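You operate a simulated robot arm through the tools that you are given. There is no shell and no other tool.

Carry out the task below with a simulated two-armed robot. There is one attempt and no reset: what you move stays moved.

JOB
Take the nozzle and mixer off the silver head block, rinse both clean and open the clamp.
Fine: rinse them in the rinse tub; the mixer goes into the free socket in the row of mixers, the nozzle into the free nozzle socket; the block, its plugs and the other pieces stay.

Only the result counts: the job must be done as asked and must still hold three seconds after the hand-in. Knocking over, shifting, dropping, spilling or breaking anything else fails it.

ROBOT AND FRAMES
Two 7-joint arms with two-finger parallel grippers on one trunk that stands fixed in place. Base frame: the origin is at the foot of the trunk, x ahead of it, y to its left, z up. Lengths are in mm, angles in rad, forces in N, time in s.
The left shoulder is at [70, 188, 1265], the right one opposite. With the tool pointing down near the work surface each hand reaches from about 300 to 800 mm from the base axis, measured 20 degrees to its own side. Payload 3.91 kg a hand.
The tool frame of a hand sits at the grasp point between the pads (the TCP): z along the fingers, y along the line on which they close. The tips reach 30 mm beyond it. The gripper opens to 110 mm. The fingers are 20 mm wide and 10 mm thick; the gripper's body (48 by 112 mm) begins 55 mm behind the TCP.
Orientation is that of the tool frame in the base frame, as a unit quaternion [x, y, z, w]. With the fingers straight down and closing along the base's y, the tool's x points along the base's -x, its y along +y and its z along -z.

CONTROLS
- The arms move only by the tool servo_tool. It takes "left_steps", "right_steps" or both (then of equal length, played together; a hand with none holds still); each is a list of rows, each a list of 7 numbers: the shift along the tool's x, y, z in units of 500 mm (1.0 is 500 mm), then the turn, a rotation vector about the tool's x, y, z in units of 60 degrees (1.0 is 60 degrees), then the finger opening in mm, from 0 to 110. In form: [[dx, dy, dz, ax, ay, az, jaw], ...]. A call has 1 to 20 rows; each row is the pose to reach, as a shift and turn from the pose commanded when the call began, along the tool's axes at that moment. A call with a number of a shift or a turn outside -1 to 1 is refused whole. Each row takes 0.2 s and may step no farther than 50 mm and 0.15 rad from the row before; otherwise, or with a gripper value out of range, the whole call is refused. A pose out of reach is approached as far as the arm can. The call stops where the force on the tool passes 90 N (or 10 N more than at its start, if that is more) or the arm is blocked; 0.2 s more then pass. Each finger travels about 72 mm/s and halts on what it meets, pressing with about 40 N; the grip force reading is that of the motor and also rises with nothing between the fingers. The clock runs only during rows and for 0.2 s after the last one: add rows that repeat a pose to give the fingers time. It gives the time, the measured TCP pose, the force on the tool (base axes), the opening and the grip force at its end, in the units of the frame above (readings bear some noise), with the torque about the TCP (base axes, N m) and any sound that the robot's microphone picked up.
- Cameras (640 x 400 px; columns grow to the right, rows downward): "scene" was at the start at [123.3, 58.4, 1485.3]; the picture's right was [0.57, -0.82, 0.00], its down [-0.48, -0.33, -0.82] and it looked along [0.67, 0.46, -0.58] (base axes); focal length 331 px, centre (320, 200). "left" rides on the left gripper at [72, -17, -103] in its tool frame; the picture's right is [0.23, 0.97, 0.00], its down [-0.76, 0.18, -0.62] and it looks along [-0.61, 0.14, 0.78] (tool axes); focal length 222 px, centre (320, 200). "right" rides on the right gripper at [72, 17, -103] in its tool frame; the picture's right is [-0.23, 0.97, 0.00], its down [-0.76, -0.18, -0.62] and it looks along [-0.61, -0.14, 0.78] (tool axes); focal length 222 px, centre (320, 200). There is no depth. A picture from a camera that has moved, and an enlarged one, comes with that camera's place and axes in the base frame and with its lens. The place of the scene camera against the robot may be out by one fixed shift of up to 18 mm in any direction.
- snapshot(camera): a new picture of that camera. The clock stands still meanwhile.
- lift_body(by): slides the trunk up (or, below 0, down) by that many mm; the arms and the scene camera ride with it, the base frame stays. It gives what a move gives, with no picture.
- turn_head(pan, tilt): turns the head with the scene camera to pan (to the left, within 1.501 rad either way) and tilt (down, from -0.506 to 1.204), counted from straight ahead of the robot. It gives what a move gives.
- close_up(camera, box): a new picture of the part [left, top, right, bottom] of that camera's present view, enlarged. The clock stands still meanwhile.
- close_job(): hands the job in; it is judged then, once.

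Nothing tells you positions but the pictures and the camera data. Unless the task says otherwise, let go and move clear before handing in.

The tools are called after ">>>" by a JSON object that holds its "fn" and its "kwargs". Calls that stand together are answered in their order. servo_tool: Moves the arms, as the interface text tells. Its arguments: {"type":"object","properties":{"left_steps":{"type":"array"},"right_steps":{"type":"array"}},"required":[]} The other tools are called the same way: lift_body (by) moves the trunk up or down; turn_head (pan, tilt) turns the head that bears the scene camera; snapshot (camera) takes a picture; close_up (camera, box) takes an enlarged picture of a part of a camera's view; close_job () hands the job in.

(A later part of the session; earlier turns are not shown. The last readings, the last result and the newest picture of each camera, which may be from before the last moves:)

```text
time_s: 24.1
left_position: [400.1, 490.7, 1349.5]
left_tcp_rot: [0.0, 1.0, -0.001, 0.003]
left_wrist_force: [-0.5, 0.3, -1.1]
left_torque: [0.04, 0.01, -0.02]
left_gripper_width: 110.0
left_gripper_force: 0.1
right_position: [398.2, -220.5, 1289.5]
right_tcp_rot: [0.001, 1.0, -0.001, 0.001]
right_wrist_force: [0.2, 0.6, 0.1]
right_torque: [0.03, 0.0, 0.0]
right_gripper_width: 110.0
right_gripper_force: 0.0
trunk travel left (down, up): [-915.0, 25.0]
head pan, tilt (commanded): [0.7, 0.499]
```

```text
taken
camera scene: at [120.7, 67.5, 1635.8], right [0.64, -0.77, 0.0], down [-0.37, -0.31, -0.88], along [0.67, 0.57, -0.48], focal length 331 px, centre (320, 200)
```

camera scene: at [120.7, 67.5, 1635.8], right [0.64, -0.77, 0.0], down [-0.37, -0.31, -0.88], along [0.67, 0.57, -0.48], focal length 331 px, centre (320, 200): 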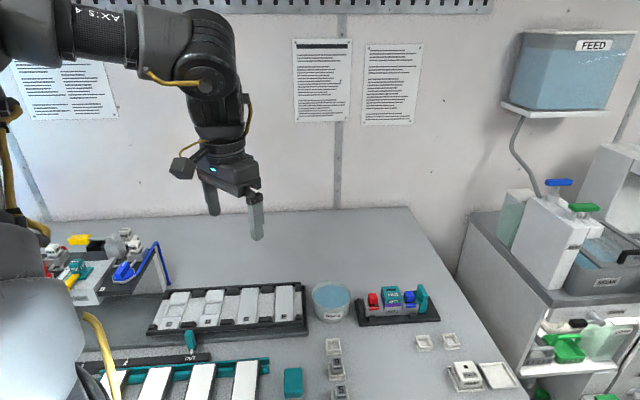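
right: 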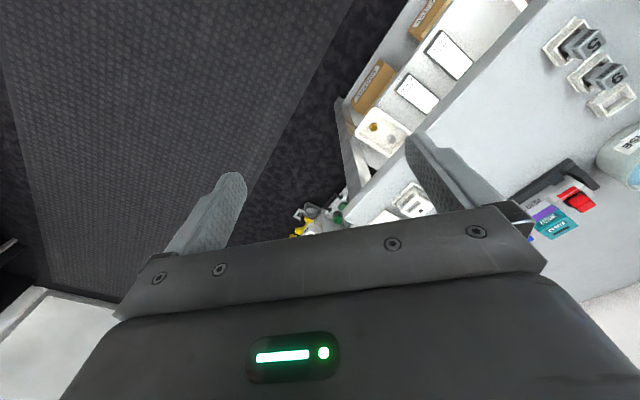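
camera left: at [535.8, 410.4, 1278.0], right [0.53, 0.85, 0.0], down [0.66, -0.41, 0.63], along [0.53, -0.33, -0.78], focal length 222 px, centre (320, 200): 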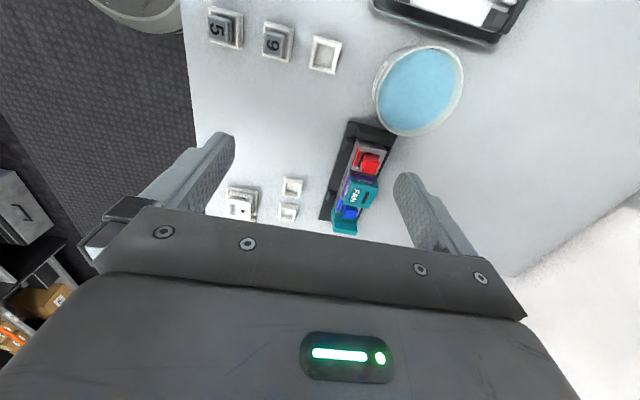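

The upper arm does move again from here. I'll look at both arms' postures to understand which joint is limiting.

>>> {"fn": "turn_head", "kwargs": {"pan": 1.3, "tilt": 0.1}}

>>> {"fn": "snapshot", "kwargs": {"camera": "scene"}}

>>> {"fn": "turn_head", "kwargs": {"pan": 1.4, "tilt": 0.9}}

>>> {"fn": "snapshot", "kwargs": {"camera": "scene"}}

>>> {"fn": "turn_head", "kwargs": {"pan": -0.8, "tilt": 0.4}}

>>> {"fn": "snapshot", "kwargs": {"camera": "scene"}}

```text
time_s: 25.1
left_position: [400.4, 489.2, 1350.7]
left_tcp_rot: [0.0, 1.0, -0.001, 0.001]
left_wrist_force: [-0.1, 0.1, 0.0]
left_torque: [-0.02, -0.02, 0.0]
left_gripper_width: 109.9
left_gripper_force: 0.0
right_position: [398.0, -220.5, 1289.0]
right_tcp_rot: [0.002, 1.0, -0.001, 0.001]
right_wrist_force: [0.4, -0.5, 0.4]
right_torque: [0.01, 0.01, 0.02]
right_gripper_width: 110.0
right_gripper_force: 0.1
trunk travel left (down, up): [-915.0, 25.0]
head pan, tilt (commanded): [1.3, 0.099]
```

```text
taken
camera scene: at [75.4, 97.0, 1672.9], right [0.96, -0.27, 0.0], down [-0.03, -0.1, -0.99], along [0.27, 0.96, -0.1], focal length 331 px, centre (320, 200)
```

scene: 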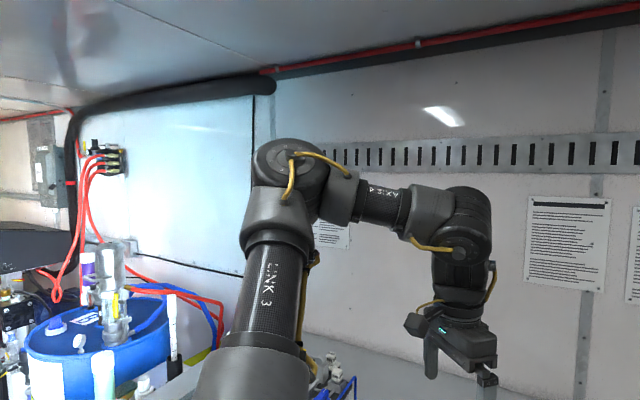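

```text
time_s: 26.2
left_position: [400.4, 491.0, 1351.2]
left_tcp_rot: [-0.001, 1.0, -0.001, 0.002]
left_wrist_force: [0.3, 0.3, 0.9]
left_torque: [0.0, 0.01, 0.01]
left_gripper_width: 110.0
left_gripper_force: 0.0
right_position: [397.3, -220.0, 1290.6]
right_tcp_rot: [0.001, 1.0, 0.0, 0.001]
right_wrist_force: [-0.4, -0.3, -0.8]
right_torque: [-0.01, -0.01, -0.01]
right_gripper_width: 109.7
right_gripper_force: 0.2
trunk travel left (down, up): [-915.0, 25.0]
head pan, tilt (commanded): [1.4, 0.901]
```

```text
taken
camera scene: at [63.7, 83.1, 1602.0], right [0.99, -0.17, 0.0], down [-0.13, -0.77, -0.62], along [0.11, 0.61, -0.78], focal length 331 px, centre (320, 200)
```

scene: 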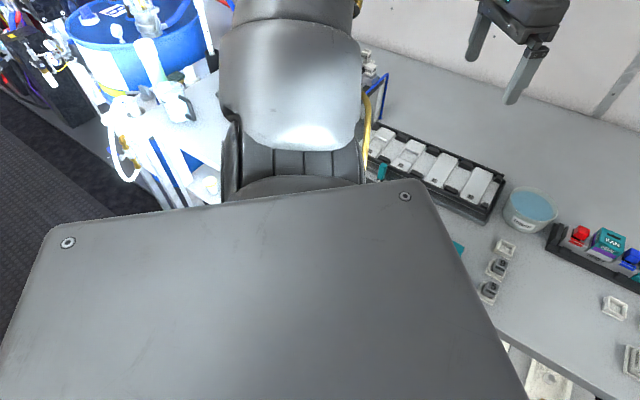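

```text
time_s: 28.2
left_position: [399.5, 491.2, 1350.4]
left_tcp_rot: [-0.001, 1.0, 0.0, 0.002]
left_wrist_force: [-0.4, -0.2, -0.2]
left_torque: [0.01, 0.03, 0.0]
left_gripper_width: 109.9
left_gripper_force: 0.1
right_position: [397.6, -219.7, 1289.2]
right_tcp_rot: [0.001, 1.0, -0.001, 0.002]
right_wrist_force: [-0.7, -0.5, 0.6]
right_torque: [-0.02, -0.01, 0.02]
right_gripper_width: 109.7
right_gripper_force: 0.2
trunk travel left (down, up): [-915.0, 25.0]
head pan, tilt (commanded): [-0.799, 0.4]
```

```text
taken
camera scene: at [115.4, -57.8, 1645.0], right [-0.72, -0.7, 0.0], down [-0.27, 0.28, -0.92], along [0.64, -0.66, -0.39], focal length 331 px, centre (320, 200)
```

scene: 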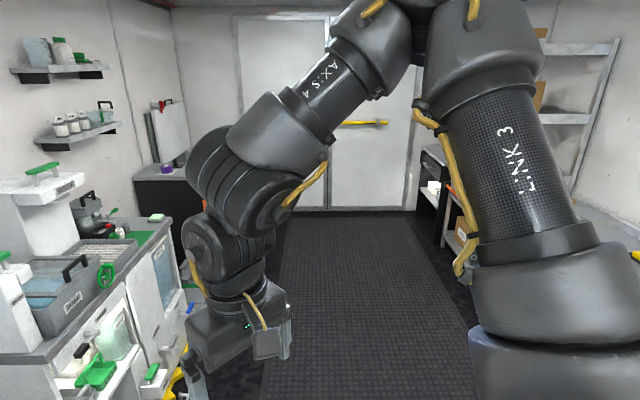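

The arm is a serial cobot with the elbow held high and out. I'll probe a different route: come in closer to the body first, then go low, and watch for reach flags.

>>> {"fn": "lift_body", "kwargs": {"by": -140}}

>>> {"fn": "servo_tool", "kwargs": {"left_steps": [[0.0, -0.08, 0.02, 0, 0, 0, 110], [0.0, -0.16, 0.04, 0, 0, 0, 110], [0.0, -0.24, 0.06, 0, 0, 0, 110], [0.0, -0.32, 0.08, 0, 0, 0, 110], [0.0, -0.4, 0.1, 0, 0, 0, 110], [0.0, -0.48, 0.12, 0, 0, 0, 110], [0.0, -0.54, 0.14, 0, 0, 0, 110], [0.0, -0.54, 0.14, 0, 0, 0, 110]]}}

>>> {"fn": "turn_head", "kwargs": {"pan": 0.9, "tilt": 0.5}}

>>> {"fn": "snapshot", "kwargs": {"camera": "scene"}}

```text
time_s: 29.9
left_position: [400.5, 490.1, 1211.0]
left_tcp_rot: [0.001, 1.0, 0.0, 0.002]
left_wrist_force: [0.3, -0.2, -0.5]
left_torque: [-0.02, -0.01, -0.04]
left_gripper_width: 109.8
left_gripper_force: 0.1
right_position: [397.6, -219.7, 1150.0]
right_tcp_rot: [0.002, 1.0, -0.001, 0.001]
right_wrist_force: [-0.1, 0.6, -0.3]
right_torque: [0.01, 0.01, -0.01]
right_gripper_width: 110.1
right_gripper_force: 0.1
trunk travel left (down, up): [-775.0, 165.0]
head pan, tilt (commanded): [-0.799, 0.4]
```

```text
time_s: 31.7
left_position: [442.8, 261.7, 1152.2]
left_tcp_rot: [0.0, 1.0, 0.0, 0.003]
left_wrist_force: [0.2, -0.6, 0.1]
left_torque: [-0.03, -0.01, 0.0]
left_gripper_width: 109.9
left_gripper_force: 0.0
left hand out of reach, approached as far as the arm can: row 5, 6, 7, 8
right_position: [397.0, -219.6, 1149.8]
right_tcp_rot: [0.002, 1.0, 0.0, 0.001]
right_wrist_force: [-1.0, -0.2, 0.4]
right_torque: [0.01, 0.0, -0.01]
right_gripper_width: 110.0
right_gripper_force: 0.1
trunk travel left (down, up): [-775.0, 165.0]
head pan, tilt (commanded): [-0.799, 0.4]
```

```text
time_s: 33.5
left_position: [443.6, 263.0, 1150.9]
left_tcp_rot: [0.0, 1.0, -0.001, 0.001]
left_wrist_force: [0.6, 0.5, 0.2]
left_torque: [0.01, -0.04, -0.01]
left_gripper_width: 109.9
left_gripper_force: 0.0
right_position: [397.5, -219.6, 1149.3]
right_tcp_rot: [0.002, 1.0, -0.001, 0.001]
right_wrist_force: [-0.6, 0.4, 0.4]
right_torque: [-0.01, 0.0, 0.02]
right_gripper_width: 110.0
right_gripper_force: 0.1
trunk travel left (down, up): [-775.0, 165.0]
head pan, tilt (commanded): [0.901, 0.499]
```

```text
taken
camera scene: at [107.3, 79.7, 1495.8], right [0.78, -0.62, 0.0], down [-0.3, -0.37, -0.88], along [0.55, 0.69, -0.48], focal length 331 px, centre (320, 200)
```

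scene: 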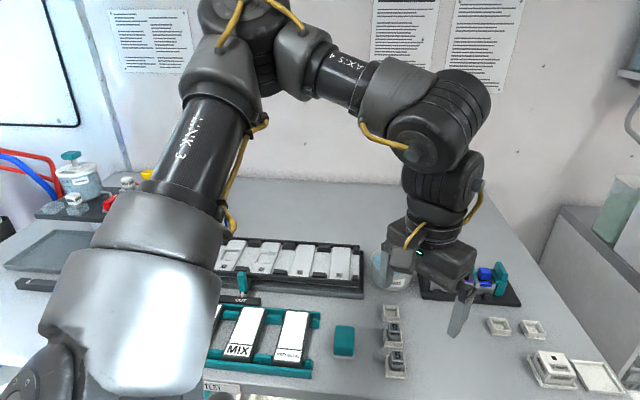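

The near pose was limited on the inner side. The space over the bare table around (560, 240) is free, so I'll drop to working height there, as the reach note says "near the work surface", and then push outward at 20°.

>>> {"fn": "servo_tool", "kwargs": {"left_steps": [[-0.04, -0.01, 0.06, 0, 0, 0, 110], [-0.08, -0.02, 0.12, 0, 0, 0, 110], [-0.12, -0.03, 0.18, 0, 0, 0, 110], [-0.16, -0.04, 0.24, 0, 0, 0, 110], [-0.2, -0.05, 0.3, 0, 0, 0, 110], [-0.2, -0.05, 0.3, 0, 0, 0, 110]]}}

>>> {"fn": "snapshot", "kwargs": {"camera": "scene"}}

```text
time_s: 34.9
left_position: [518.5, 272.6, 1022.9]
left_tcp_rot: [0.001, 1.0, -0.002, 0.003]
left_wrist_force: [0.4, 0.7, -0.2]
left_torque: [0.04, 0.03, 0.03]
left_gripper_width: 110.0
left_gripper_force: 0.1
left hand out of reach, approached as far as the arm can: row 4, 5, 6
right_position: [397.9, -220.0, 1148.9]
right_tcp_rot: [0.002, 1.0, 0.0, 0.001]
right_wrist_force: [0.3, -0.5, -0.2]
right_torque: [0.02, 0.01, -0.02]
right_gripper_width: 109.8
right_gripper_force: 0.1
trunk travel left (down, up): [-775.0, 165.0]
head pan, tilt (commanded): [0.901, 0.499]
```

```text
taken
camera scene: at [107.5, 79.5, 1495.8], right [0.78, -0.62, 0.0], down [-0.3, -0.38, -0.88], along [0.55, 0.69, -0.48], focal length 331 px, centre (320, 200)
```

scene: 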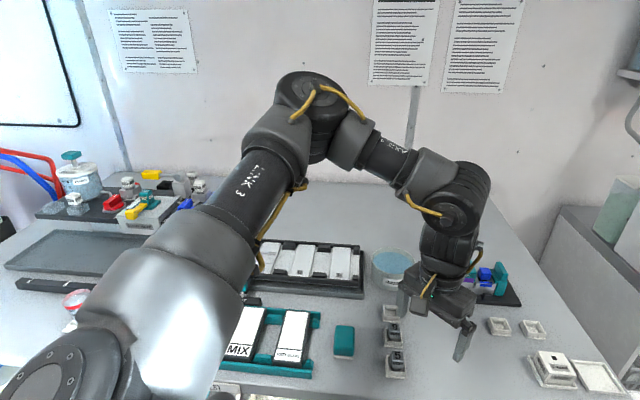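

The elbow appears pinned at one spot whenever the hand goes forward-right. I'll go up and then out toward the tub side, where I need to work anyway, to see how far the arm extends there.

>>> {"fn": "servo_tool", "kwargs": {"left_steps": [[0, 0.0, -0.08, 0, 0, 0, 110], [0, 0.06, -0.16, 0, 0, 0, 110], [-0.02, 0.14, -0.2, 0, 0, 0, 110], [-0.05, 0.22, -0.2, 0, 0, 0, 110], [-0.1, 0.29, -0.2, 0, 0, 0, 110], [-0.16, 0.35, -0.2, 0, 0, 0, 110], [-0.22, 0.4, -0.2, 0, 0, 0, 110], [-0.3, 0.42, -0.2, 0, 0, 0, 110], [-0.38, 0.42, -0.2, 0, 0, 0, 110], [-0.38, 0.42, -0.2, 0, 0, 0, 110]]}}

>>> {"fn": "snapshot", "kwargs": {"camera": "scene"}}

```text
time_s: 37.0
left_position: [625.1, 474.5, 1113.6]
left_tcp_rot: [0.0, 1.0, -0.002, 0.002]
left_wrist_force: [-0.1, -0.3, -0.9]
left_torque: [-0.02, 0.03, 0.02]
left_gripper_width: 109.9
left_gripper_force: 0.1
left hand out of reach, approached as far as the arm can: row 7, 8, 9, 10
right_position: [398.6, -218.3, 1148.6]
right_tcp_rot: [0.002, 1.0, -0.001, 0.0]
right_wrist_force: [0.3, 0.3, -0.6]
right_torque: [-0.01, 0.03, 0.02]
right_gripper_width: 110.0
right_gripper_force: 0.0
trunk travel left (down, up): [-775.0, 165.0]
head pan, tilt (commanded): [0.901, 0.499]
```

```text
taken
camera scene: at [108.8, 80.5, 1495.7], right [0.78, -0.62, 0.0], down [-0.3, -0.38, -0.88], along [0.54, 0.69, -0.48], focal length 331 px, centre (320, 200)
```

scene: 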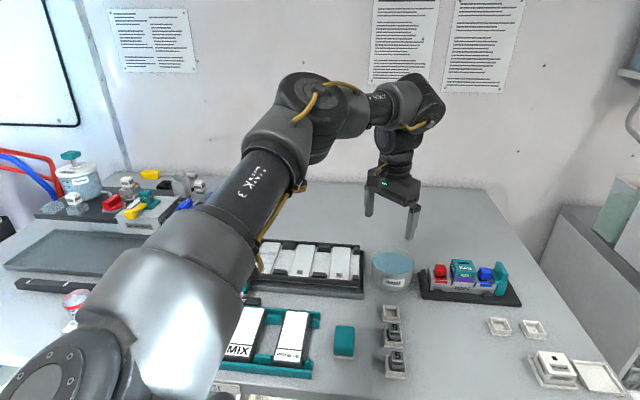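

The elbow sits at the identical place again, so J1 and J2 are frozen there. I'll look down at the shoulder to see what is limiting it.

>>> {"fn": "turn_head", "kwargs": {"pan": 1.4, "tilt": 0.9}}

>>> {"fn": "snapshot", "kwargs": {"camera": "scene"}}

>>> {"fn": "turn_head", "kwargs": {"pan": 0.9, "tilt": 1.1}}

>>> {"fn": "snapshot", "kwargs": {"camera": "scene"}}

```text
time_s: 38.0
left_position: [624.6, 474.4, 1114.3]
left_tcp_rot: [0.001, 1.0, -0.001, 0.003]
left_wrist_force: [-0.4, 0.4, 0.1]
left_torque: [0.0, 0.01, 0.02]
left_gripper_width: 110.1
left_gripper_force: 0.1
right_position: [396.5, -220.3, 1150.1]
right_tcp_rot: [0.002, 1.0, 0.0, 0.0]
right_wrist_force: [0.3, 0.2, -0.2]
right_torque: [-0.01, 0.0, 0.03]
right_gripper_width: 110.1
right_gripper_force: 0.0
trunk travel left (down, up): [-775.0, 165.0]
head pan, tilt (commanded): [1.4, 0.901]
```

```text
taken
camera scene: at [63.6, 82.7, 1462.0], right [0.99, -0.17, 0.0], down [-0.13, -0.77, -0.62], along [0.11, 0.61, -0.78], focal length 331 px, centre (320, 200)
```

scene: 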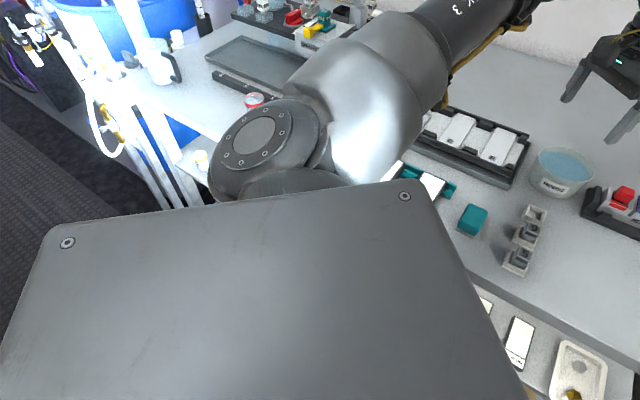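

```text
time_s: 38.9
left_position: [623.6, 474.1, 1114.5]
left_tcp_rot: [0.0, 1.0, -0.001, 0.002]
left_wrist_force: [-0.1, 1.2, 0.4]
left_torque: [0.0, -0.01, -0.02]
left_gripper_width: 110.1
left_gripper_force: 0.1
right_position: [396.8, -218.8, 1150.2]
right_tcp_rot: [0.002, 1.0, -0.001, 0.0]
right_wrist_force: [0.1, 0.5, -0.1]
right_torque: [0.01, -0.02, 0.01]
right_gripper_width: 110.0
right_gripper_force: 0.1
trunk travel left (down, up): [-775.0, 165.0]
head pan, tilt (commanded): [0.901, 1.1]
```

```text
taken
camera scene: at [90.0, 58.1, 1448.2], right [0.78, -0.62, 0.0], down [-0.55, -0.7, -0.45], along [0.28, 0.36, -0.89], focal length 331 px, centre (320, 200)
```

scene: 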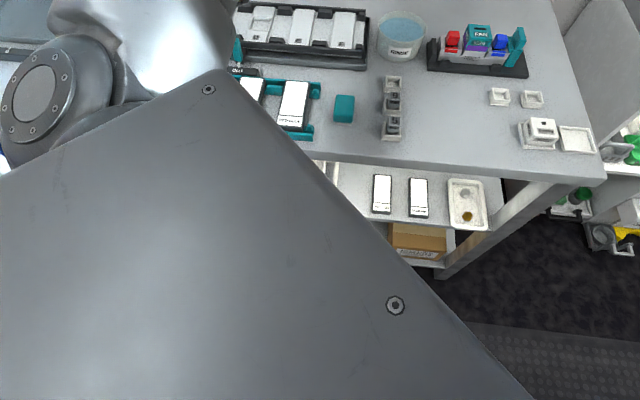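

From the shoulder views, J1 seems to be lateral and pinned together with J2 in this branch. I'll raise the trunk for clearance and swing the left hand out to the left in open air to test the extension limits and possibly get the arm into a better posture.

>>> {"fn": "lift_body", "kwargs": {"by": 160}}

>>> {"fn": "servo_tool", "kwargs": {"left_steps": [[0.07, 0.03, -0.05, 0, 0, 0, 110], [0.14, 0.06, -0.08, 0, 0, 0, 110], [0.21, 0.09, -0.1, 0, 0, 0, 110], [0.28, 0.13, -0.12, 0, 0, 0, 110], [0.35, 0.17, -0.14, 0, 0, 0, 110], [0.42, 0.22, -0.16, 0, 0, 0, 110], [0.49, 0.27, -0.16, 0, 0, 0, 110], [0.56, 0.32, -0.16, 0, 0, 0, 110], [0.63, 0.38, -0.16, 0, 0, 0, 110], [0.7, 0.44, -0.16, 0, 0, 0, 110], [0.77, 0.5, -0.16, 0, 0, 0, 110], [0.84, 0.56, -0.16, 0, 0, 0, 110], [0.9, 0.62, -0.16, 0, 0, 0, 110], [0.9, 0.68, -0.16, 0, 0, 0, 110], [0.9, 0.74, -0.16, 0, 0, 0, 110], [0.9, 0.74, -0.16, 0, 0, 0, 110]]}}

>>> {"fn": "turn_head", "kwargs": {"pan": 1.4, "tilt": 0.3}}

>>> {"fn": "snapshot", "kwargs": {"camera": "scene"}}

```text
time_s: 40.7
left_position: [625.3, 473.6, 1273.8]
left_tcp_rot: [-0.001, 1.0, -0.002, 0.004]
left_wrist_force: [-0.5, -0.2, -0.4]
left_torque: [-0.02, 0.0, 0.0]
left_gripper_width: 109.8
left_gripper_force: 0.1
right_position: [396.8, -219.6, 1310.0]
right_tcp_rot: [0.002, 1.0, -0.001, 0.001]
right_wrist_force: [0.0, 0.5, 0.0]
right_torque: [0.0, 0.01, 0.0]
right_gripper_width: 110.0
right_gripper_force: 0.1
trunk travel left (down, up): [-935.0, 5.0]
head pan, tilt (commanded): [0.901, 1.1]
```

```text
time_s: 44.1
left_position: [174.0, 841.4, 1351.9]
left_tcp_rot: [0.0, 1.0, 0.0, 0.003]
left_wrist_force: [-0.2, 0.3, 0.7]
left_torque: [0.02, -0.03, -0.02]
left_gripper_width: 110.0
left_gripper_force: 0.1
right_position: [396.0, -219.9, 1309.8]
right_tcp_rot: [0.002, 1.0, -0.001, 0.001]
right_wrist_force: [0.0, -0.4, -0.3]
right_torque: [0.0, 0.02, 0.03]
right_gripper_width: 110.1
right_gripper_force: 0.1
trunk travel left (down, up): [-935.0, 5.0]
head pan, tilt (commanded): [0.901, 1.1]
```

```text
time_s: 45.3
left_position: [175.2, 841.6, 1351.2]
left_tcp_rot: [0.0, 1.0, -0.001, 0.002]
left_wrist_force: [0.8, 0.4, -0.5]
left_torque: [0.01, -0.01, 0.01]
left_gripper_width: 110.2
left_gripper_force: 0.1
right_position: [397.9, -220.0, 1309.9]
right_tcp_rot: [0.002, 1.0, 0.0, 0.001]
right_wrist_force: [0.5, -0.8, 0.1]
right_torque: [-0.03, -0.01, -0.02]
right_gripper_width: 110.2
right_gripper_force: 0.1
trunk travel left (down, up): [-935.0, 5.0]
head pan, tilt (commanded): [1.4, 0.3]
```

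```text
taken
camera scene: at [67.4, 101.1, 1674.1], right [0.99, -0.17, 0.0], down [-0.05, -0.29, -0.95], along [0.16, 0.94, -0.3], focal length 331 px, centre (320, 200)
```

scene: 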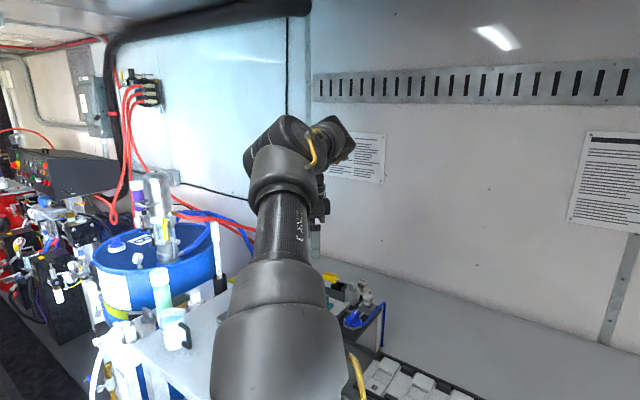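

The arm extends freely to the left. Now I'll bring the hand down on this side so the upper arm passes below its side axis, then check the posture.

>>> {"fn": "servo_tool", "kwargs": {"left_steps": [[0.035, 0.007, 0.042, 0, 0, 0, 110], [0.07, 0.014, 0.084, 0, 0, 0, 110], [0.1, 0.018, 0.124, 0, 0, 0, 110], [0.13, 0.022, 0.164, 0, 0, 0, 110], [0.16, 0.025, 0.204, 0, 0, 0, 110], [0.19, 0.028, 0.244, 0, 0, 0, 110], [0.22, 0.03, 0.284, 0, 0, 0, 110], [0.25, 0.032, 0.324, 0, 0, 0, 110], [0.28, 0.032, 0.364, 0, 0, 0, 110], [0.31, 0.032, 0.404, 0, 0, 0, 110], [0.33, 0.025, 0.444, 0, 0, 0, 110], [0.35, 0.018, 0.484, 0, 0, 0, 110], [0.35, 0.008, 0.514, 0, 0, 0, 110], [0.35, -0.002, 0.544, 0, 0, 0, 110], [0.35, -0.002, 0.544, 0, 0, 0, 110]]}}

>>> {"fn": "turn_head", "kwargs": {"pan": 1.4, "tilt": 0.6}}

>>> {"fn": "snapshot", "kwargs": {"camera": "scene"}}

```text
time_s: 48.5
left_position: [0.9, 843.0, 1077.4]
left_tcp_rot: [0.001, 1.0, 0.0, 0.002]
left_wrist_force: [-0.6, 1.3, -0.1]
left_torque: [0.02, -0.01, 0.01]
left_gripper_width: 109.8
left_gripper_force: 0.1
right_position: [397.5, -218.3, 1310.2]
right_tcp_rot: [0.001, 1.0, -0.001, 0.001]
right_wrist_force: [0.0, 0.1, -0.4]
right_torque: [-0.02, 0.01, -0.01]
right_gripper_width: 110.1
right_gripper_force: 0.1
trunk travel left (down, up): [-935.0, 5.0]
head pan, tilt (commanded): [1.4, 0.3]
```

```text
time_s: 49.3
left_position: [0.0, 842.7, 1078.3]
left_tcp_rot: [0.0, 1.0, -0.002, 0.003]
left_wrist_force: [0.2, 0.8, -0.1]
left_torque: [0.03, -0.03, 0.02]
left_gripper_width: 109.8
left_gripper_force: 0.1
right_position: [396.8, -220.0, 1310.0]
right_tcp_rot: [0.001, 1.0, -0.001, 0.001]
right_wrist_force: [-0.1, -0.2, -0.2]
right_torque: [-0.02, -0.05, 0.01]
right_gripper_width: 109.9
right_gripper_force: 0.1
trunk travel left (down, up): [-935.0, 5.0]
head pan, tilt (commanded): [1.4, 0.6]
```

```text
taken
camera scene: at [65.8, 95.9, 1646.8], right [0.99, -0.17, 0.0], down [-0.1, -0.56, -0.83], along [0.14, 0.81, -0.56], focal length 331 px, centre (320, 200)
```

scene: 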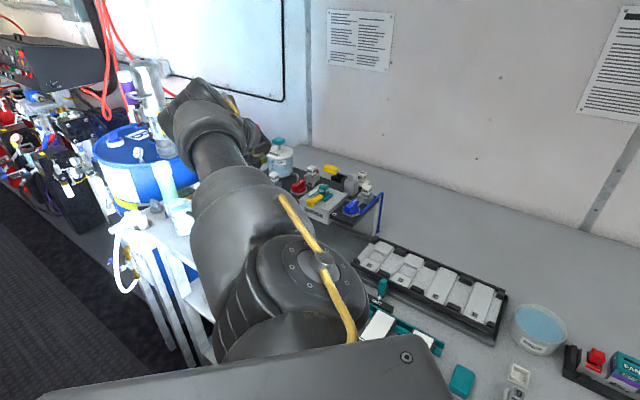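

The posture has changed: the J2 cap and cable have turned over. Now I'll sweep the hand forward at about z 1090, low and extended, over the racks with good clearance.

>>> {"fn": "servo_tool", "kwargs": {"left_steps": [[-0.09, 0.026, -0.014, 0, 0, 0, 110], [-0.18, 0.04, -0.024, 0, 0, 0, 110], [-0.27, 0.048, -0.024, 0, 0, 0, 110], [-0.36, 0.044, -0.024, 0, 0, 0, 110], [-0.45, 0.02, -0.024, 0, 0, 0, 110], [-0.54, -0.016, -0.024, 0, 0, 0, 110], [-0.626, -0.064, -0.024, 0, 0, 0, 110], [-0.706, -0.12, -0.024, 0, 0, 0, 110], [-0.782, -0.182, -0.024, 0, 0, 0, 110], [-0.782, -0.182, -0.024, 0, 0, 0, 110]]}}

>>> {"fn": "snapshot", "kwargs": {"camera": "scene"}}

```text
time_s: 50.3
left_position: [140.7, 865.4, 1090.9]
left_tcp_rot: [-0.022, 0.999, -0.003, -0.039]
left_wrist_force: [-68.1, -7.7, -31.7]
left_torque: [-2.11, 0.92, 4.41]
left_gripper_width: 107.6
left_gripper_force: 0.0
right_position: [381.7, -216.8, 1315.3]
right_tcp_rot: [0.005, 1.0, -0.001, 0.006]
right_wrist_force: [0.6, 0.3, -0.9]
right_torque: [-0.01, 0.01, -0.02]
right_gripper_width: 109.9
right_gripper_force: 0.1
trunk travel left (down, up): [-935.0, 5.0]
head pan, tilt (commanded): [1.4, 0.6]
stopped in row 5 (left hand): the force on the tool passed its limit at 99 N (the readings are from after the stop); the commanded pose is now the measured one
```

```text
taken
camera scene: at [45.2, 101.2, 1646.7], right [0.99, -0.16, 0.01], down [-0.08, -0.56, -0.82], along [0.14, 0.81, -0.57], focal length 331 px, centre (320, 200)
```

scene: 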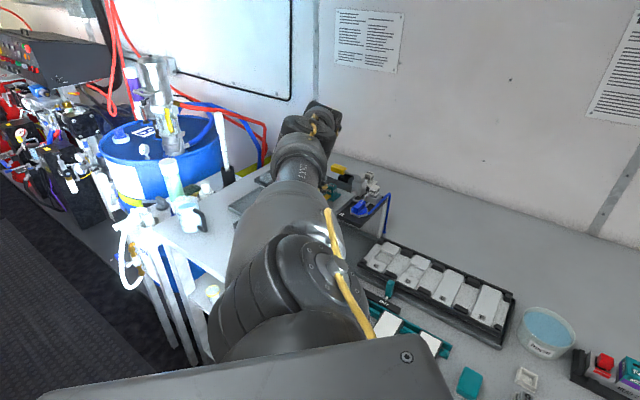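

The hand met something on the left at about (141, 865, 1090). I'm stopping to look at what it touched before moving again.

>>> {"fn": "snapshot", "kwargs": {"camera": "left"}}

>>> {"fn": "close_up", "kwargs": {"camera": "scene", "box": [220, 80, 420, 250]}}

```text
taken
camera left: at [77.6, 845.8, 1200.6], right [-0.27, 0.96, 0.01], down [0.8, 0.22, 0.56], along [0.54, 0.16, -0.83], focal length 222 px, centre (320, 200)
```

left: 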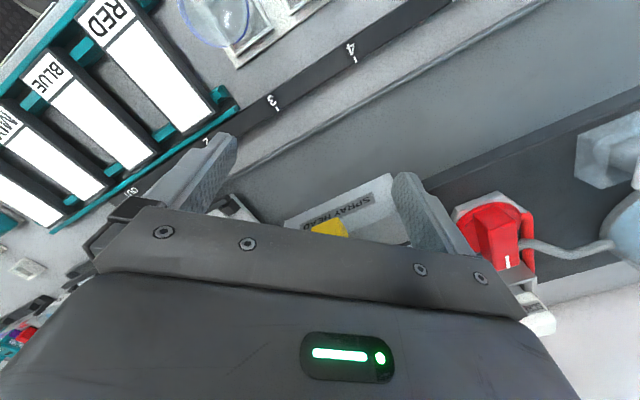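

```text
2.35 times, centred on (320, 165) of scene
camera zoom: at [45.2, 101.2, 1646.7], right [0.99, -0.16, 0.01], down [-0.08, -0.56, -0.82], along [0.14, 0.81, -0.57], focal length 778 px, centre (320, 282)
```

zoom: 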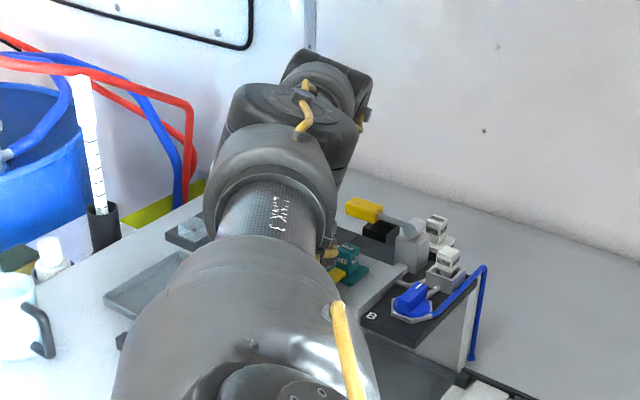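

I've touched the raised SPRAY HEAD station, which stands higher and nearer than I'd assumed. I'll back straight off the way I came and then check whether it moved.

>>> {"fn": "servo_tool", "kwargs": {"left_steps": [[0.03, 0, 0, 0, 0, 0, 110], [0.07, 0, 0, 0, 0, 0, 110], [0.12, 0, 0, 0, 0, 0, 110], [0.18, 0, 0, 0, 0, 0, 110], [0.24, 0, -0.04, 0, 0, 0, 110], [0.26, 0, -0.12, 0, 0, 0, 110], [0.26, 0, -0.2, 0, 0, 0, 110], [0.26, 0, -0.28, 0, 0, 0, 110], [0.26, 0, -0.36, 0, 0, 0, 110], [0.26, 0, -0.36, 0, 0, 0, 110]]}}

>>> {"fn": "snapshot", "kwargs": {"camera": "left"}}

>>> {"fn": "snapshot", "kwargs": {"camera": "scene"}}

```text
time_s: 50.8
left_position: [142.0, 860.9, 1092.5]
left_tcp_rot: [-0.015, 0.999, 0.003, -0.045]
left_wrist_force: [-47.8, -5.8, -11.7]
left_torque: [-0.79, 0.67, 3.12]
left_gripper_width: 108.3
left_gripper_force: 0.0
right_position: [387.2, -226.3, 1313.1]
right_tcp_rot: [0.012, 1.0, -0.001, 0.003]
right_wrist_force: [0.4, -0.6, -0.1]
right_torque: [0.0, 0.03, 0.03]
right_gripper_width: 109.9
right_gripper_force: 0.0
trunk travel left (down, up): [-935.0, 5.0]
head pan, tilt (commanded): [1.4, 0.6]
stopped in row 2 (left hand): the arm was blocked; the commanded pose is now the measured one
```

```text
taken
camera left: at [80.1, 842.8, 1201.9], right [-0.26, 0.97, 0.03], down [0.81, 0.2, 0.55], along [0.53, 0.16, -0.83], focal length 222 px, centre (320, 200)
```

left: 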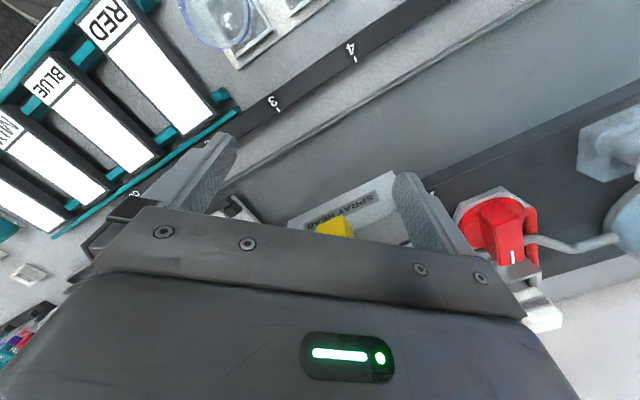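

```text
taken
camera scene: at [55.0, 97.4, 1647.1], right [0.99, -0.16, 0.01], down [-0.09, -0.56, -0.83], along [0.14, 0.81, -0.56], focal length 331 px, centre (320, 200)
```

scene: 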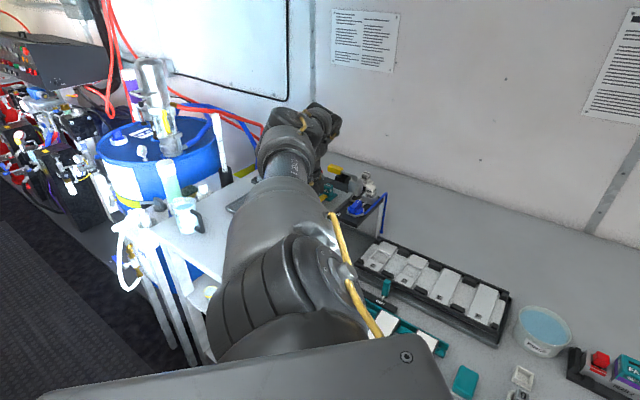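

The label triangulates to z≈1065, so a finger is against the front of that station's block. The arm is also mid-swing in its shoulder. I'll hold still briefly to let it settle, then look again.

>>> {"fn": "servo_tool", "kwargs": {"left_steps": [[0, 0, 0, 0, 0, 0, 110], [0, 0, 0, 0, 0, 0, 110], [0, 0, 0, 0, 0, 0, 110]]}}

>>> {"fn": "snapshot", "kwargs": {"camera": "left"}}

```text
time_s: 51.6
left_position: [142.3, 861.0, 1093.4]
left_tcp_rot: [-0.012, 0.999, 0.002, -0.04]
left_wrist_force: [-51.8, -2.5, -4.1]
left_torque: [-0.32, 0.64, 3.29]
left_gripper_width: 109.4
left_gripper_force: 0.1
right_position: [383.9, -224.6, 1313.0]
right_tcp_rot: [0.01, 1.0, 0.0, 0.005]
right_wrist_force: [-0.1, 0.0, -0.3]
right_torque: [0.03, 0.03, 0.02]
right_gripper_width: 110.0
right_gripper_force: 0.1
trunk travel left (down, up): [-935.0, 5.0]
head pan, tilt (commanded): [1.4, 0.6]
```

```text
taken
camera left: at [79.0, 842.6, 1201.6], right [-0.25, 0.97, 0.02], down [0.81, 0.19, 0.56], along [0.54, 0.16, -0.83], focal length 222 px, centre (320, 200)
```

left: 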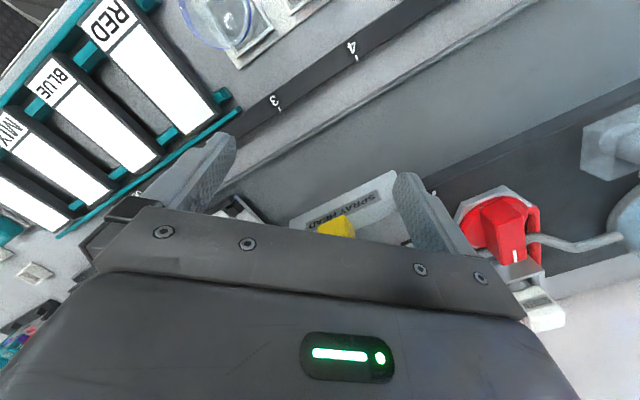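

The reading shows the far finger pressing on something about 12 mm below the grasp point. I'll ease back slowly in −x in small steps.

>>> {"fn": "servo_tool", "kwargs": {"left_steps": [[0.01, 0, 0, 0, 0, 0, 110], [0.02, 0, 0, 0, 0, 0, 110], [0.03, 0, 0, 0, 0, 0, 110], [0.04, 0, 0, 0, 0, 0, 110], [0.05, 0, 0, 0, 0, 0, 110], [0.06, 0, 0, 0, 0, 0, 110]]}}

>>> {"fn": "snapshot", "kwargs": {"camera": "left"}}

>>> {"fn": "snapshot", "kwargs": {"camera": "scene"}}

```text
time_s: 53.0
left_position: [126.3, 862.9, 1094.0]
left_tcp_rot: [-0.007, 0.999, 0.003, -0.036]
left_wrist_force: [0.3, -0.2, 0.1]
left_torque: [0.01, 0.02, -0.01]
left_gripper_width: 109.9
left_gripper_force: 0.2
right_position: [393.1, -225.8, 1309.8]
right_tcp_rot: [0.01, 1.0, -0.001, 0.001]
right_wrist_force: [-0.4, 0.4, 0.1]
right_torque: [0.03, -0.02, 0.01]
right_gripper_width: 109.9
right_gripper_force: 0.0
trunk travel left (down, up): [-935.0, 5.0]
head pan, tilt (commanded): [1.4, 0.6]
```

```text
taken
camera left: at [60.5, 842.9, 1202.7], right [-0.24, 0.97, 0.02], down [0.8, 0.19, 0.57], along [0.55, 0.15, -0.82], focal length 222 px, centre (320, 200)
```

left: 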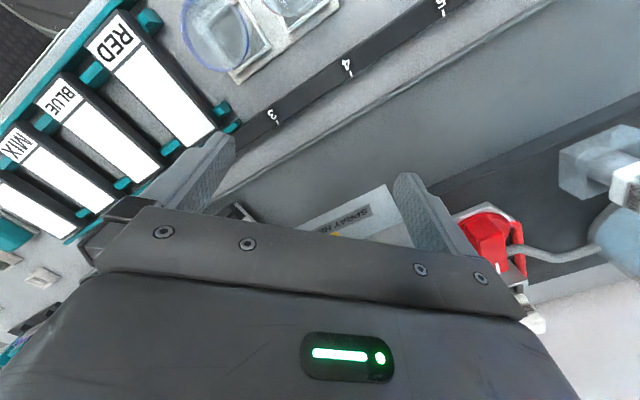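

```text
taken
camera scene: at [64.5, 95.7, 1646.8], right [0.99, -0.17, 0.0], down [-0.1, -0.56, -0.83], along [0.14, 0.81, -0.56], focal length 331 px, centre (320, 200)
```

scene: 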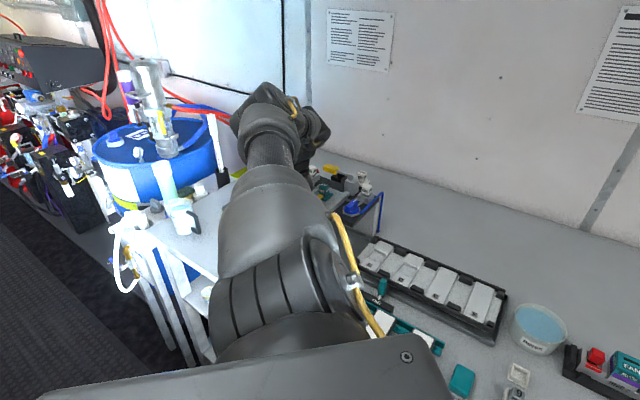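

I'm free, with zero force. I'll rise straight up and inspect the station for any shift.

>>> {"fn": "servo_tool", "kwargs": {"left_steps": [[0.02, 0, -0.06, 0, 0, 0, 110], [0.04, 0, -0.14, 0, 0, 0, 110], [0.05, 0, -0.22, 0, 0, 0, 110], [0.05, 0, -0.3, 0, 0, 0, 110], [0.05, 0, -0.38, 0, 0, 0, 110], [0.05, 0, -0.44, 0, 0, 0, 110], [0.05, 0, -0.5, 0, 0, 0, 110], [0.05, 0, -0.5, 0, 0, 0, 110]]}}

>>> {"fn": "snapshot", "kwargs": {"camera": "left"}}

>>> {"fn": "turn_head", "kwargs": {"pan": 1.4, "tilt": 0.4}}

>>> {"fn": "snapshot", "kwargs": {"camera": "scene"}}

```text
time_s: 54.8
left_position: [120.5, 858.5, 1344.6]
left_tcp_rot: [-0.008, 0.999, 0.003, -0.036]
left_wrist_force: [-0.3, 0.3, 1.3]
left_torque: [0.01, 0.04, 0.0]
left_gripper_width: 109.9
left_gripper_force: 0.1
right_position: [394.3, -226.1, 1309.8]
right_tcp_rot: [0.011, 1.0, 0.0, -0.001]
right_wrist_force: [0.3, -0.4, -0.2]
right_torque: [0.01, -0.01, 0.0]
right_gripper_width: 109.9
right_gripper_force: 0.1
trunk travel left (down, up): [-935.0, 5.0]
head pan, tilt (commanded): [1.4, 0.6]
```

```text
taken
camera left: at [55.2, 840.4, 1453.7], right [-0.24, 0.97, 0.02], down [0.8, 0.19, 0.57], along [0.55, 0.15, -0.82], focal length 222 px, centre (320, 200)
```

left: 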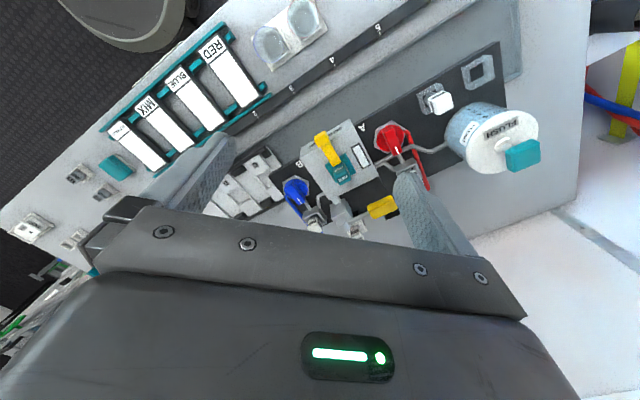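

```text
time_s: 55.5
left_position: [119.7, 859.0, 1345.0]
left_tcp_rot: [-0.007, 0.999, 0.002, -0.037]
left_wrist_force: [-0.1, -0.2, -0.2]
left_torque: [-0.02, -0.02, -0.02]
left_gripper_width: 109.8
left_gripper_force: 0.1
right_position: [394.6, -226.6, 1310.0]
right_tcp_rot: [0.01, 1.0, 0.0, 0.0]
right_wrist_force: [-0.9, 0.1, 0.9]
right_torque: [0.0, 0.02, -0.02]
right_gripper_width: 110.0
right_gripper_force: 0.0
trunk travel left (down, up): [-935.0, 5.0]
head pan, tilt (commanded): [1.4, 0.4]
```

```text
taken
camera scene: at [66.2, 100.1, 1664.9], right [0.99, -0.17, 0.0], down [-0.07, -0.38, -0.92], along [0.16, 0.91, -0.39], focal length 331 px, centre (320, 200)
```

scene: 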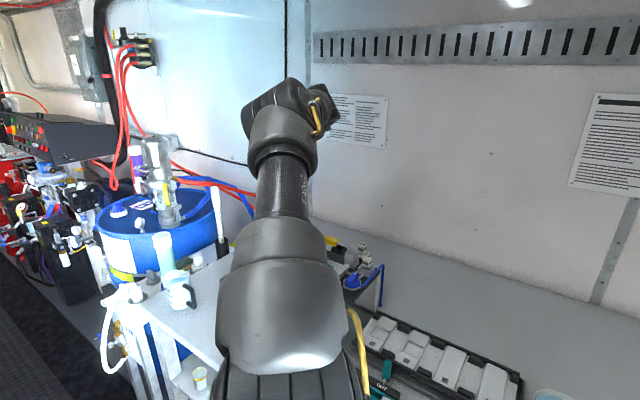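

The station still looks in place. I'll zoom in to compare its alignment with the earlier picture.

>>> {"fn": "close_up", "kwargs": {"camera": "left", "box": [260, 80, 440, 230]}}

>>> {"fn": "close_up", "kwargs": {"camera": "scene", "box": [300, 220, 420, 320]}}

```text
2.67 times, centred on (350, 155) of left
camera zoom: at [54.9, 840.5, 1453.3], right [-0.24, 0.97, 0.02], down [0.8, 0.19, 0.57], along [0.55, 0.15, -0.82], focal length 592 px, centre (240, 320)
```

zoom: 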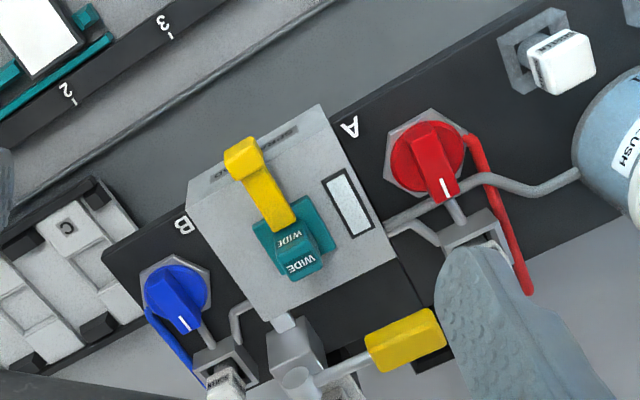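

```text
4.00 times, centred on (360, 270) of scene
camera zoom: at [66.2, 100.1, 1664.9], right [0.99, -0.17, 0.0], down [-0.07, -0.38, -0.92], along [0.16, 0.91, -0.39], focal length 1323 px, centre (160, -80)
```

zoom: 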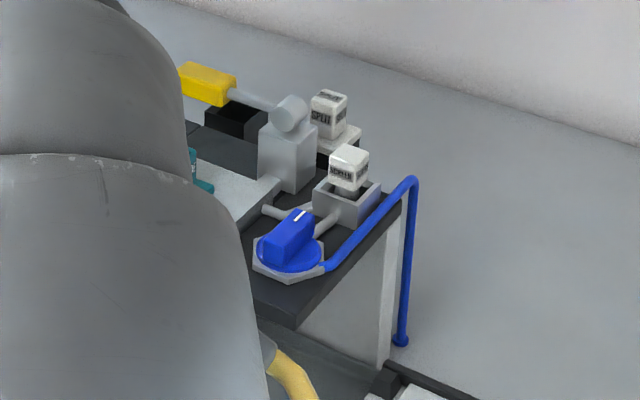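

The station is intact and square to its board. Now I'll try again to turn the arm's shoulder into its other branch, this time going straight down beside the station, well in front of its edge, with x held near the shoulder's own x.

>>> {"fn": "servo_tool", "kwargs": {"left_steps": [[0.027, -0.006, 0.042, 0, -0.036, 0, 110], [0.025, -0.01, 0.132, 0, -0.071, 0, 110], [0.022, -0.015, 0.222, 0, -0.071, 0, 110], [0.02, -0.019, 0.312, 0, -0.071, 0, 110], [0.017, -0.024, 0.402, 0, -0.071, 0, 110], [0.015, -0.028, 0.492, 0, -0.071, 0, 110], [0.012, -0.032, 0.582, 0, -0.071, 0, 110], [0.012, -0.032, 0.582, 0, -0.071, 0, 110]]}}

>>> {"fn": "turn_head", "kwargs": {"pan": 1.4, "tilt": 0.6}}

>>> {"fn": "snapshot", "kwargs": {"camera": "scene"}}

>>> {"fn": "snapshot", "kwargs": {"camera": "left"}}

```text
time_s: 57.3
left_position: [92.7, 845.6, 1052.5]
left_tcp_rot: [-0.007, 1.0, 0.004, 0.001]
left_wrist_force: [-0.3, 0.0, 0.2]
left_torque: [0.03, -0.03, -0.02]
left_gripper_width: 109.8
left_gripper_force: 0.1
right_position: [394.9, -226.7, 1308.6]
right_tcp_rot: [0.011, 1.0, 0.0, 0.001]
right_wrist_force: [0.3, -0.6, -0.6]
right_torque: [-0.03, 0.03, 0.0]
right_gripper_width: 110.2
right_gripper_force: 0.0
trunk travel left (down, up): [-935.0, 5.0]
head pan, tilt (commanded): [1.4, 0.4]
```

```text
time_s: 58.0
left_position: [93.9, 845.4, 1054.5]
left_tcp_rot: [-0.008, 1.0, 0.003, 0.0]
left_wrist_force: [-0.6, 0.1, 0.3]
left_torque: [-0.03, -0.03, 0.04]
left_gripper_width: 110.0
left_gripper_force: 0.1
right_position: [394.7, -227.6, 1309.7]
right_tcp_rot: [0.01, 1.0, -0.001, 0.001]
right_wrist_force: [0.6, -0.5, 1.1]
right_torque: [-0.02, 0.02, 0.03]
right_gripper_width: 109.9
right_gripper_force: 0.1
trunk travel left (down, up): [-935.0, 5.0]
head pan, tilt (commanded): [1.4, 0.6]
```

```text
taken
camera scene: at [65.4, 95.5, 1646.8], right [0.99, -0.17, 0.0], down [-0.1, -0.56, -0.83], along [0.14, 0.81, -0.56], focal length 331 px, centre (320, 200)
```

scene: 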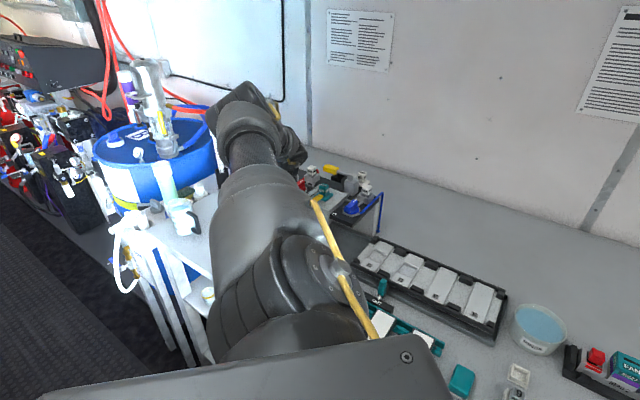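

```text
taken
camera left: at [20.3, 826.3, 1157.4], right [-0.24, 0.97, 0.01], down [0.76, 0.19, 0.62], along [0.6, 0.16, -0.78], focal length 222 px, centre (320, 200)
```

left: 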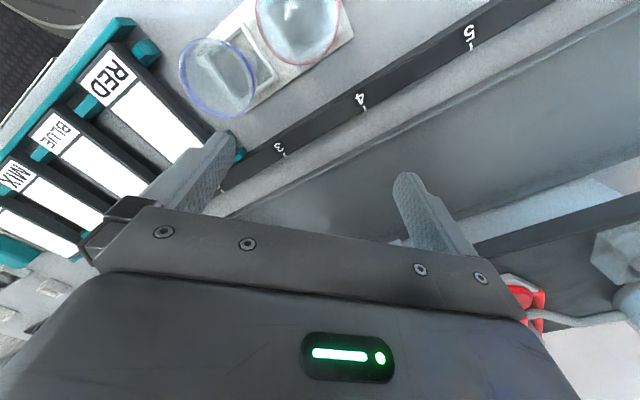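

The shoulder is close to the switching point now. I'll swing the fingers to point backward, keeping the wrist in place in free air, so that the wrist can drop lower without touching the table.

>>> {"fn": "servo_tool", "kwargs": {"left_steps": [[0.0669, 0, -0.0048, 0, 0.1363, 0, 110], [0.1324, 0, -0.019, 0, 0.2727, 0, 110], [0.1953, 0, -0.0425, 0, 0.409, 0, 110], [0.2539, 0, -0.0745, 0, 0.545, 0, 110], [0.3077, 0, -0.1147, 0, 0.6817, 0, 110], [0.3553, 0, -0.1623, 0, 0.8183, 0, 110], [0.3955, 0, -0.2161, 0, 0.955, 0, 110], [0.3955, 0, -0.2161, 0, 0.955, 0, 110]]}}

>>> {"fn": "snapshot", "kwargs": {"camera": "scene"}}

```text
time_s: 59.9
left_position: [-102.7, 841.5, 1161.5]
left_tcp_rot: [-0.009, 0.877, -0.002, -0.48]
left_wrist_force: [0.3, -0.2, 0.4]
left_torque: [0.02, -0.04, -0.02]
left_gripper_width: 110.0
left_gripper_force: 0.0
right_position: [393.9, -225.5, 1308.9]
right_tcp_rot: [0.01, 1.0, -0.001, 0.0]
right_wrist_force: [-0.2, -0.3, -0.2]
right_torque: [-0.01, -0.01, -0.01]
right_gripper_width: 109.9
right_gripper_force: 0.1
trunk travel left (down, up): [-935.0, 5.0]
head pan, tilt (commanded): [1.4, 0.6]
```

```text
taken
camera scene: at [65.8, 95.9, 1646.7], right [0.99, -0.17, 0.0], down [-0.1, -0.56, -0.82], along [0.14, 0.81, -0.57], focal length 331 px, centre (320, 200)
```

scene: 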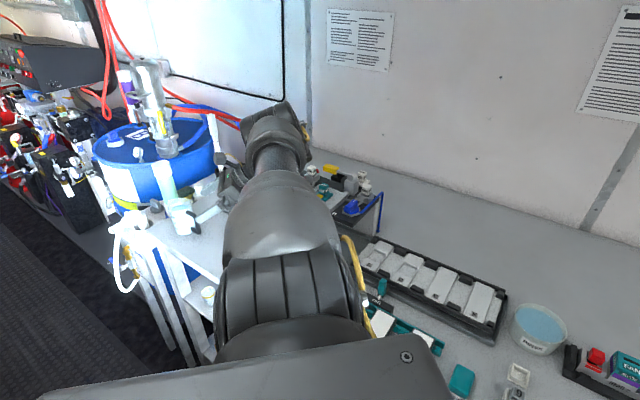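

The upper arm now points right along its side axis, which is the switching point. I'll drop the wrist straight down so it crosses over.

>>> {"fn": "servo_tool", "kwargs": {"left_steps": [[-0.08, 0, 0.051, 0, 0, 0, 110], [-0.16, 0, 0.103, 0, 0, 0, 110], [-0.235, 0, 0.151, 0, 0, 0, 110], [-0.235, 0, 0.151, 0, 0, 0, 110]]}}

>>> {"fn": "snapshot", "kwargs": {"camera": "scene"}}

```text
time_s: 60.9
left_position: [-102.5, 840.0, 1020.6]
left_tcp_rot: [-0.008, 0.878, -0.001, -0.479]
left_wrist_force: [-0.5, -0.3, 0.5]
left_torque: [0.02, -0.02, 0.01]
left_gripper_width: 110.1
left_gripper_force: 0.1
right_position: [393.7, -228.1, 1309.0]
right_tcp_rot: [0.011, 1.0, -0.001, 0.002]
right_wrist_force: [0.1, 0.7, 0.6]
right_torque: [-0.01, -0.02, -0.02]
right_gripper_width: 109.8
right_gripper_force: 0.1
trunk travel left (down, up): [-935.0, 5.0]
head pan, tilt (commanded): [1.4, 0.6]
```

```text
taken
camera scene: at [64.1, 95.1, 1646.9], right [0.99, -0.17, 0.0], down [-0.1, -0.56, -0.83], along [0.14, 0.81, -0.56], focal length 331 px, centre (320, 200)
```

scene: 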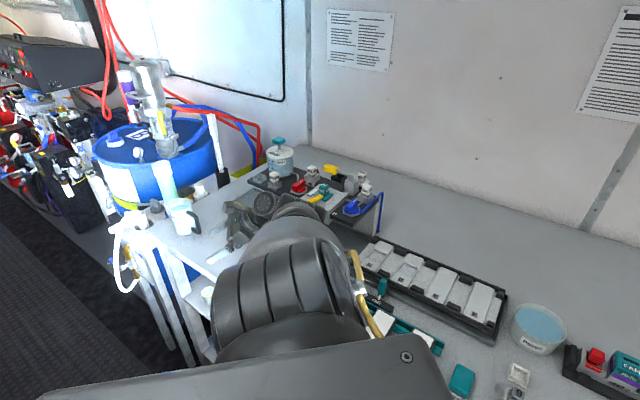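

The upper arm now hangs on the other side of its axis. I'll bring the wrist forward in front of the station with the elbow low, keeping the backward tilt for now.

>>> {"fn": "servo_tool", "kwargs": {"left_steps": [[-0.024, -0.057, -0.054, 0, 0, 0, 110], [-0.048, -0.114, -0.109, 0, 0, 0, 110], [-0.072, -0.171, -0.163, 0, 0, 0, 110], [-0.096, -0.229, -0.217, 0, 0, 0, 110], [-0.12, -0.286, -0.271, 0, 0, 0, 110], [-0.144, -0.343, -0.326, 0, 0, 0, 110], [-0.168, -0.4, -0.38, 0, 0, 0, 110], [-0.168, -0.4, -0.38, 0, 0, 0, 110]]}}

>>> {"fn": "snapshot", "kwargs": {"camera": "scene"}}

```text
time_s: 62.6
left_position: [102.7, 644.4, 1032.0]
left_tcp_rot: [-0.009, 0.878, -0.001, -0.478]
left_wrist_force: [0.1, -0.3, -1.1]
left_torque: [0.01, -0.04, 0.01]
left_gripper_width: 110.1
left_gripper_force: 0.0
left hand out of reach, approached as far as the arm can: row 5, 6, 7, 8
right_position: [394.7, -227.0, 1310.1]
right_tcp_rot: [0.01, 1.0, -0.001, 0.001]
right_wrist_force: [-0.2, 1.1, 0.0]
right_torque: [-0.04, 0.01, -0.01]
right_gripper_width: 110.3
right_gripper_force: 0.0
trunk travel left (down, up): [-935.0, 5.0]
head pan, tilt (commanded): [1.4, 0.6]
```

```text
taken
camera scene: at [65.6, 95.4, 1646.8], right [0.99, -0.17, 0.0], down [-0.1, -0.56, -0.83], along [0.14, 0.81, -0.56], focal length 331 px, centre (320, 200)
```

scene: 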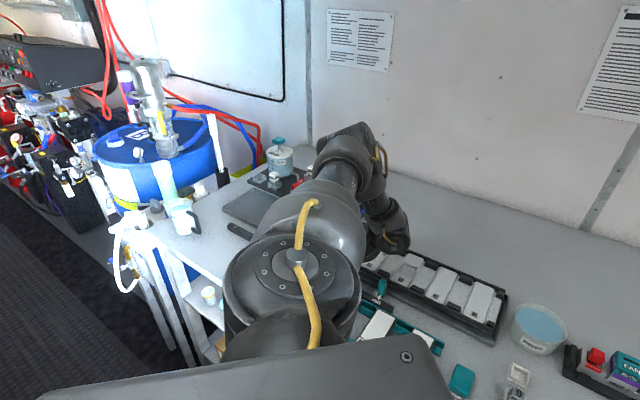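

The arm is now in the other branch: J2's cabled cap faces up and the upper arm points forward-left below the shoulder. I'll turn the fingers back to straight down while raising to a safe height.

>>> {"fn": "servo_tool", "kwargs": {"left_steps": [[-0.031, -0.013, -0.034, 0, -0.1364, 0, 110], [-0.061, -0.026, -0.078, 0, -0.2729, 0, 110], [-0.088, -0.039, -0.131, 0, -0.4093, 0, 110], [-0.111, -0.051, -0.192, 0, -0.5457, 0, 110], [-0.129, -0.064, -0.262, 0, -0.6822, 0, 110], [-0.141, -0.076, -0.339, 0, -0.8186, 0, 110], [-0.145, -0.089, -0.423, 0, -0.955, 0, 110], [-0.145, -0.089, -0.423, 0, -0.955, 0, 110]]}}

>>> {"fn": "turn_head", "kwargs": {"pan": 1.1, "tilt": 0.6}}

>>> {"fn": "snapshot", "kwargs": {"camera": "scene"}}

```text
time_s: 64.5
left_position: [319.9, 602.9, 1084.5]
left_tcp_rot: [-0.007, 1.0, 0.002, 0.001]
left_wrist_force: [-0.1, -0.6, 0.6]
left_torque: [0.03, -0.01, -0.03]
left_gripper_width: 110.0
left_gripper_force: 0.0
right_position: [394.3, -225.9, 1308.8]
right_tcp_rot: [0.01, 1.0, -0.001, -0.001]
right_wrist_force: [0.2, 0.2, -0.5]
right_torque: [0.04, 0.03, 0.01]
right_gripper_width: 109.9
right_gripper_force: 0.2
trunk travel left (down, up): [-935.0, 5.0]
head pan, tilt (commanded): [1.4, 0.6]
```

```text
time_s: 65.2
left_position: [320.9, 601.8, 1082.9]
left_tcp_rot: [-0.008, 1.0, 0.003, 0.0]
left_wrist_force: [0.2, 0.2, -0.4]
left_torque: [-0.01, 0.04, 0.02]
left_gripper_width: 110.1
left_gripper_force: 0.1
right_position: [394.8, -226.1, 1310.0]
right_tcp_rot: [0.011, 1.0, -0.001, -0.001]
right_wrist_force: [-0.1, -0.4, 0.6]
right_torque: [0.01, 0.03, 0.01]
right_gripper_width: 110.1
right_gripper_force: 0.0
trunk travel left (down, up): [-935.0, 5.0]
head pan, tilt (commanded): [1.1, 0.6]
```

```text
taken
camera scene: at [91.0, 87.5, 1646.7], right [0.89, -0.45, 0.0], down [-0.26, -0.5, -0.82], along [0.37, 0.74, -0.57], focal length 331 px, centre (320, 200)
```

scene: 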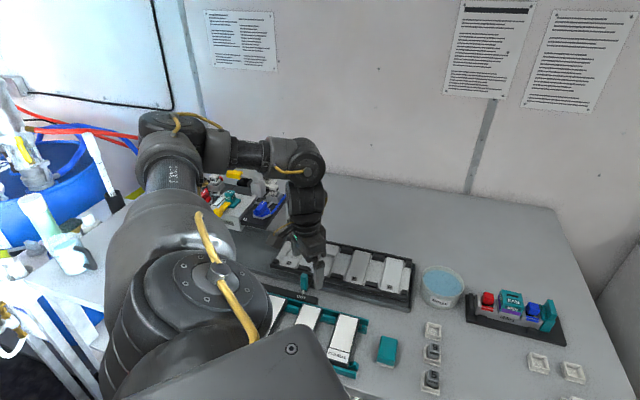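

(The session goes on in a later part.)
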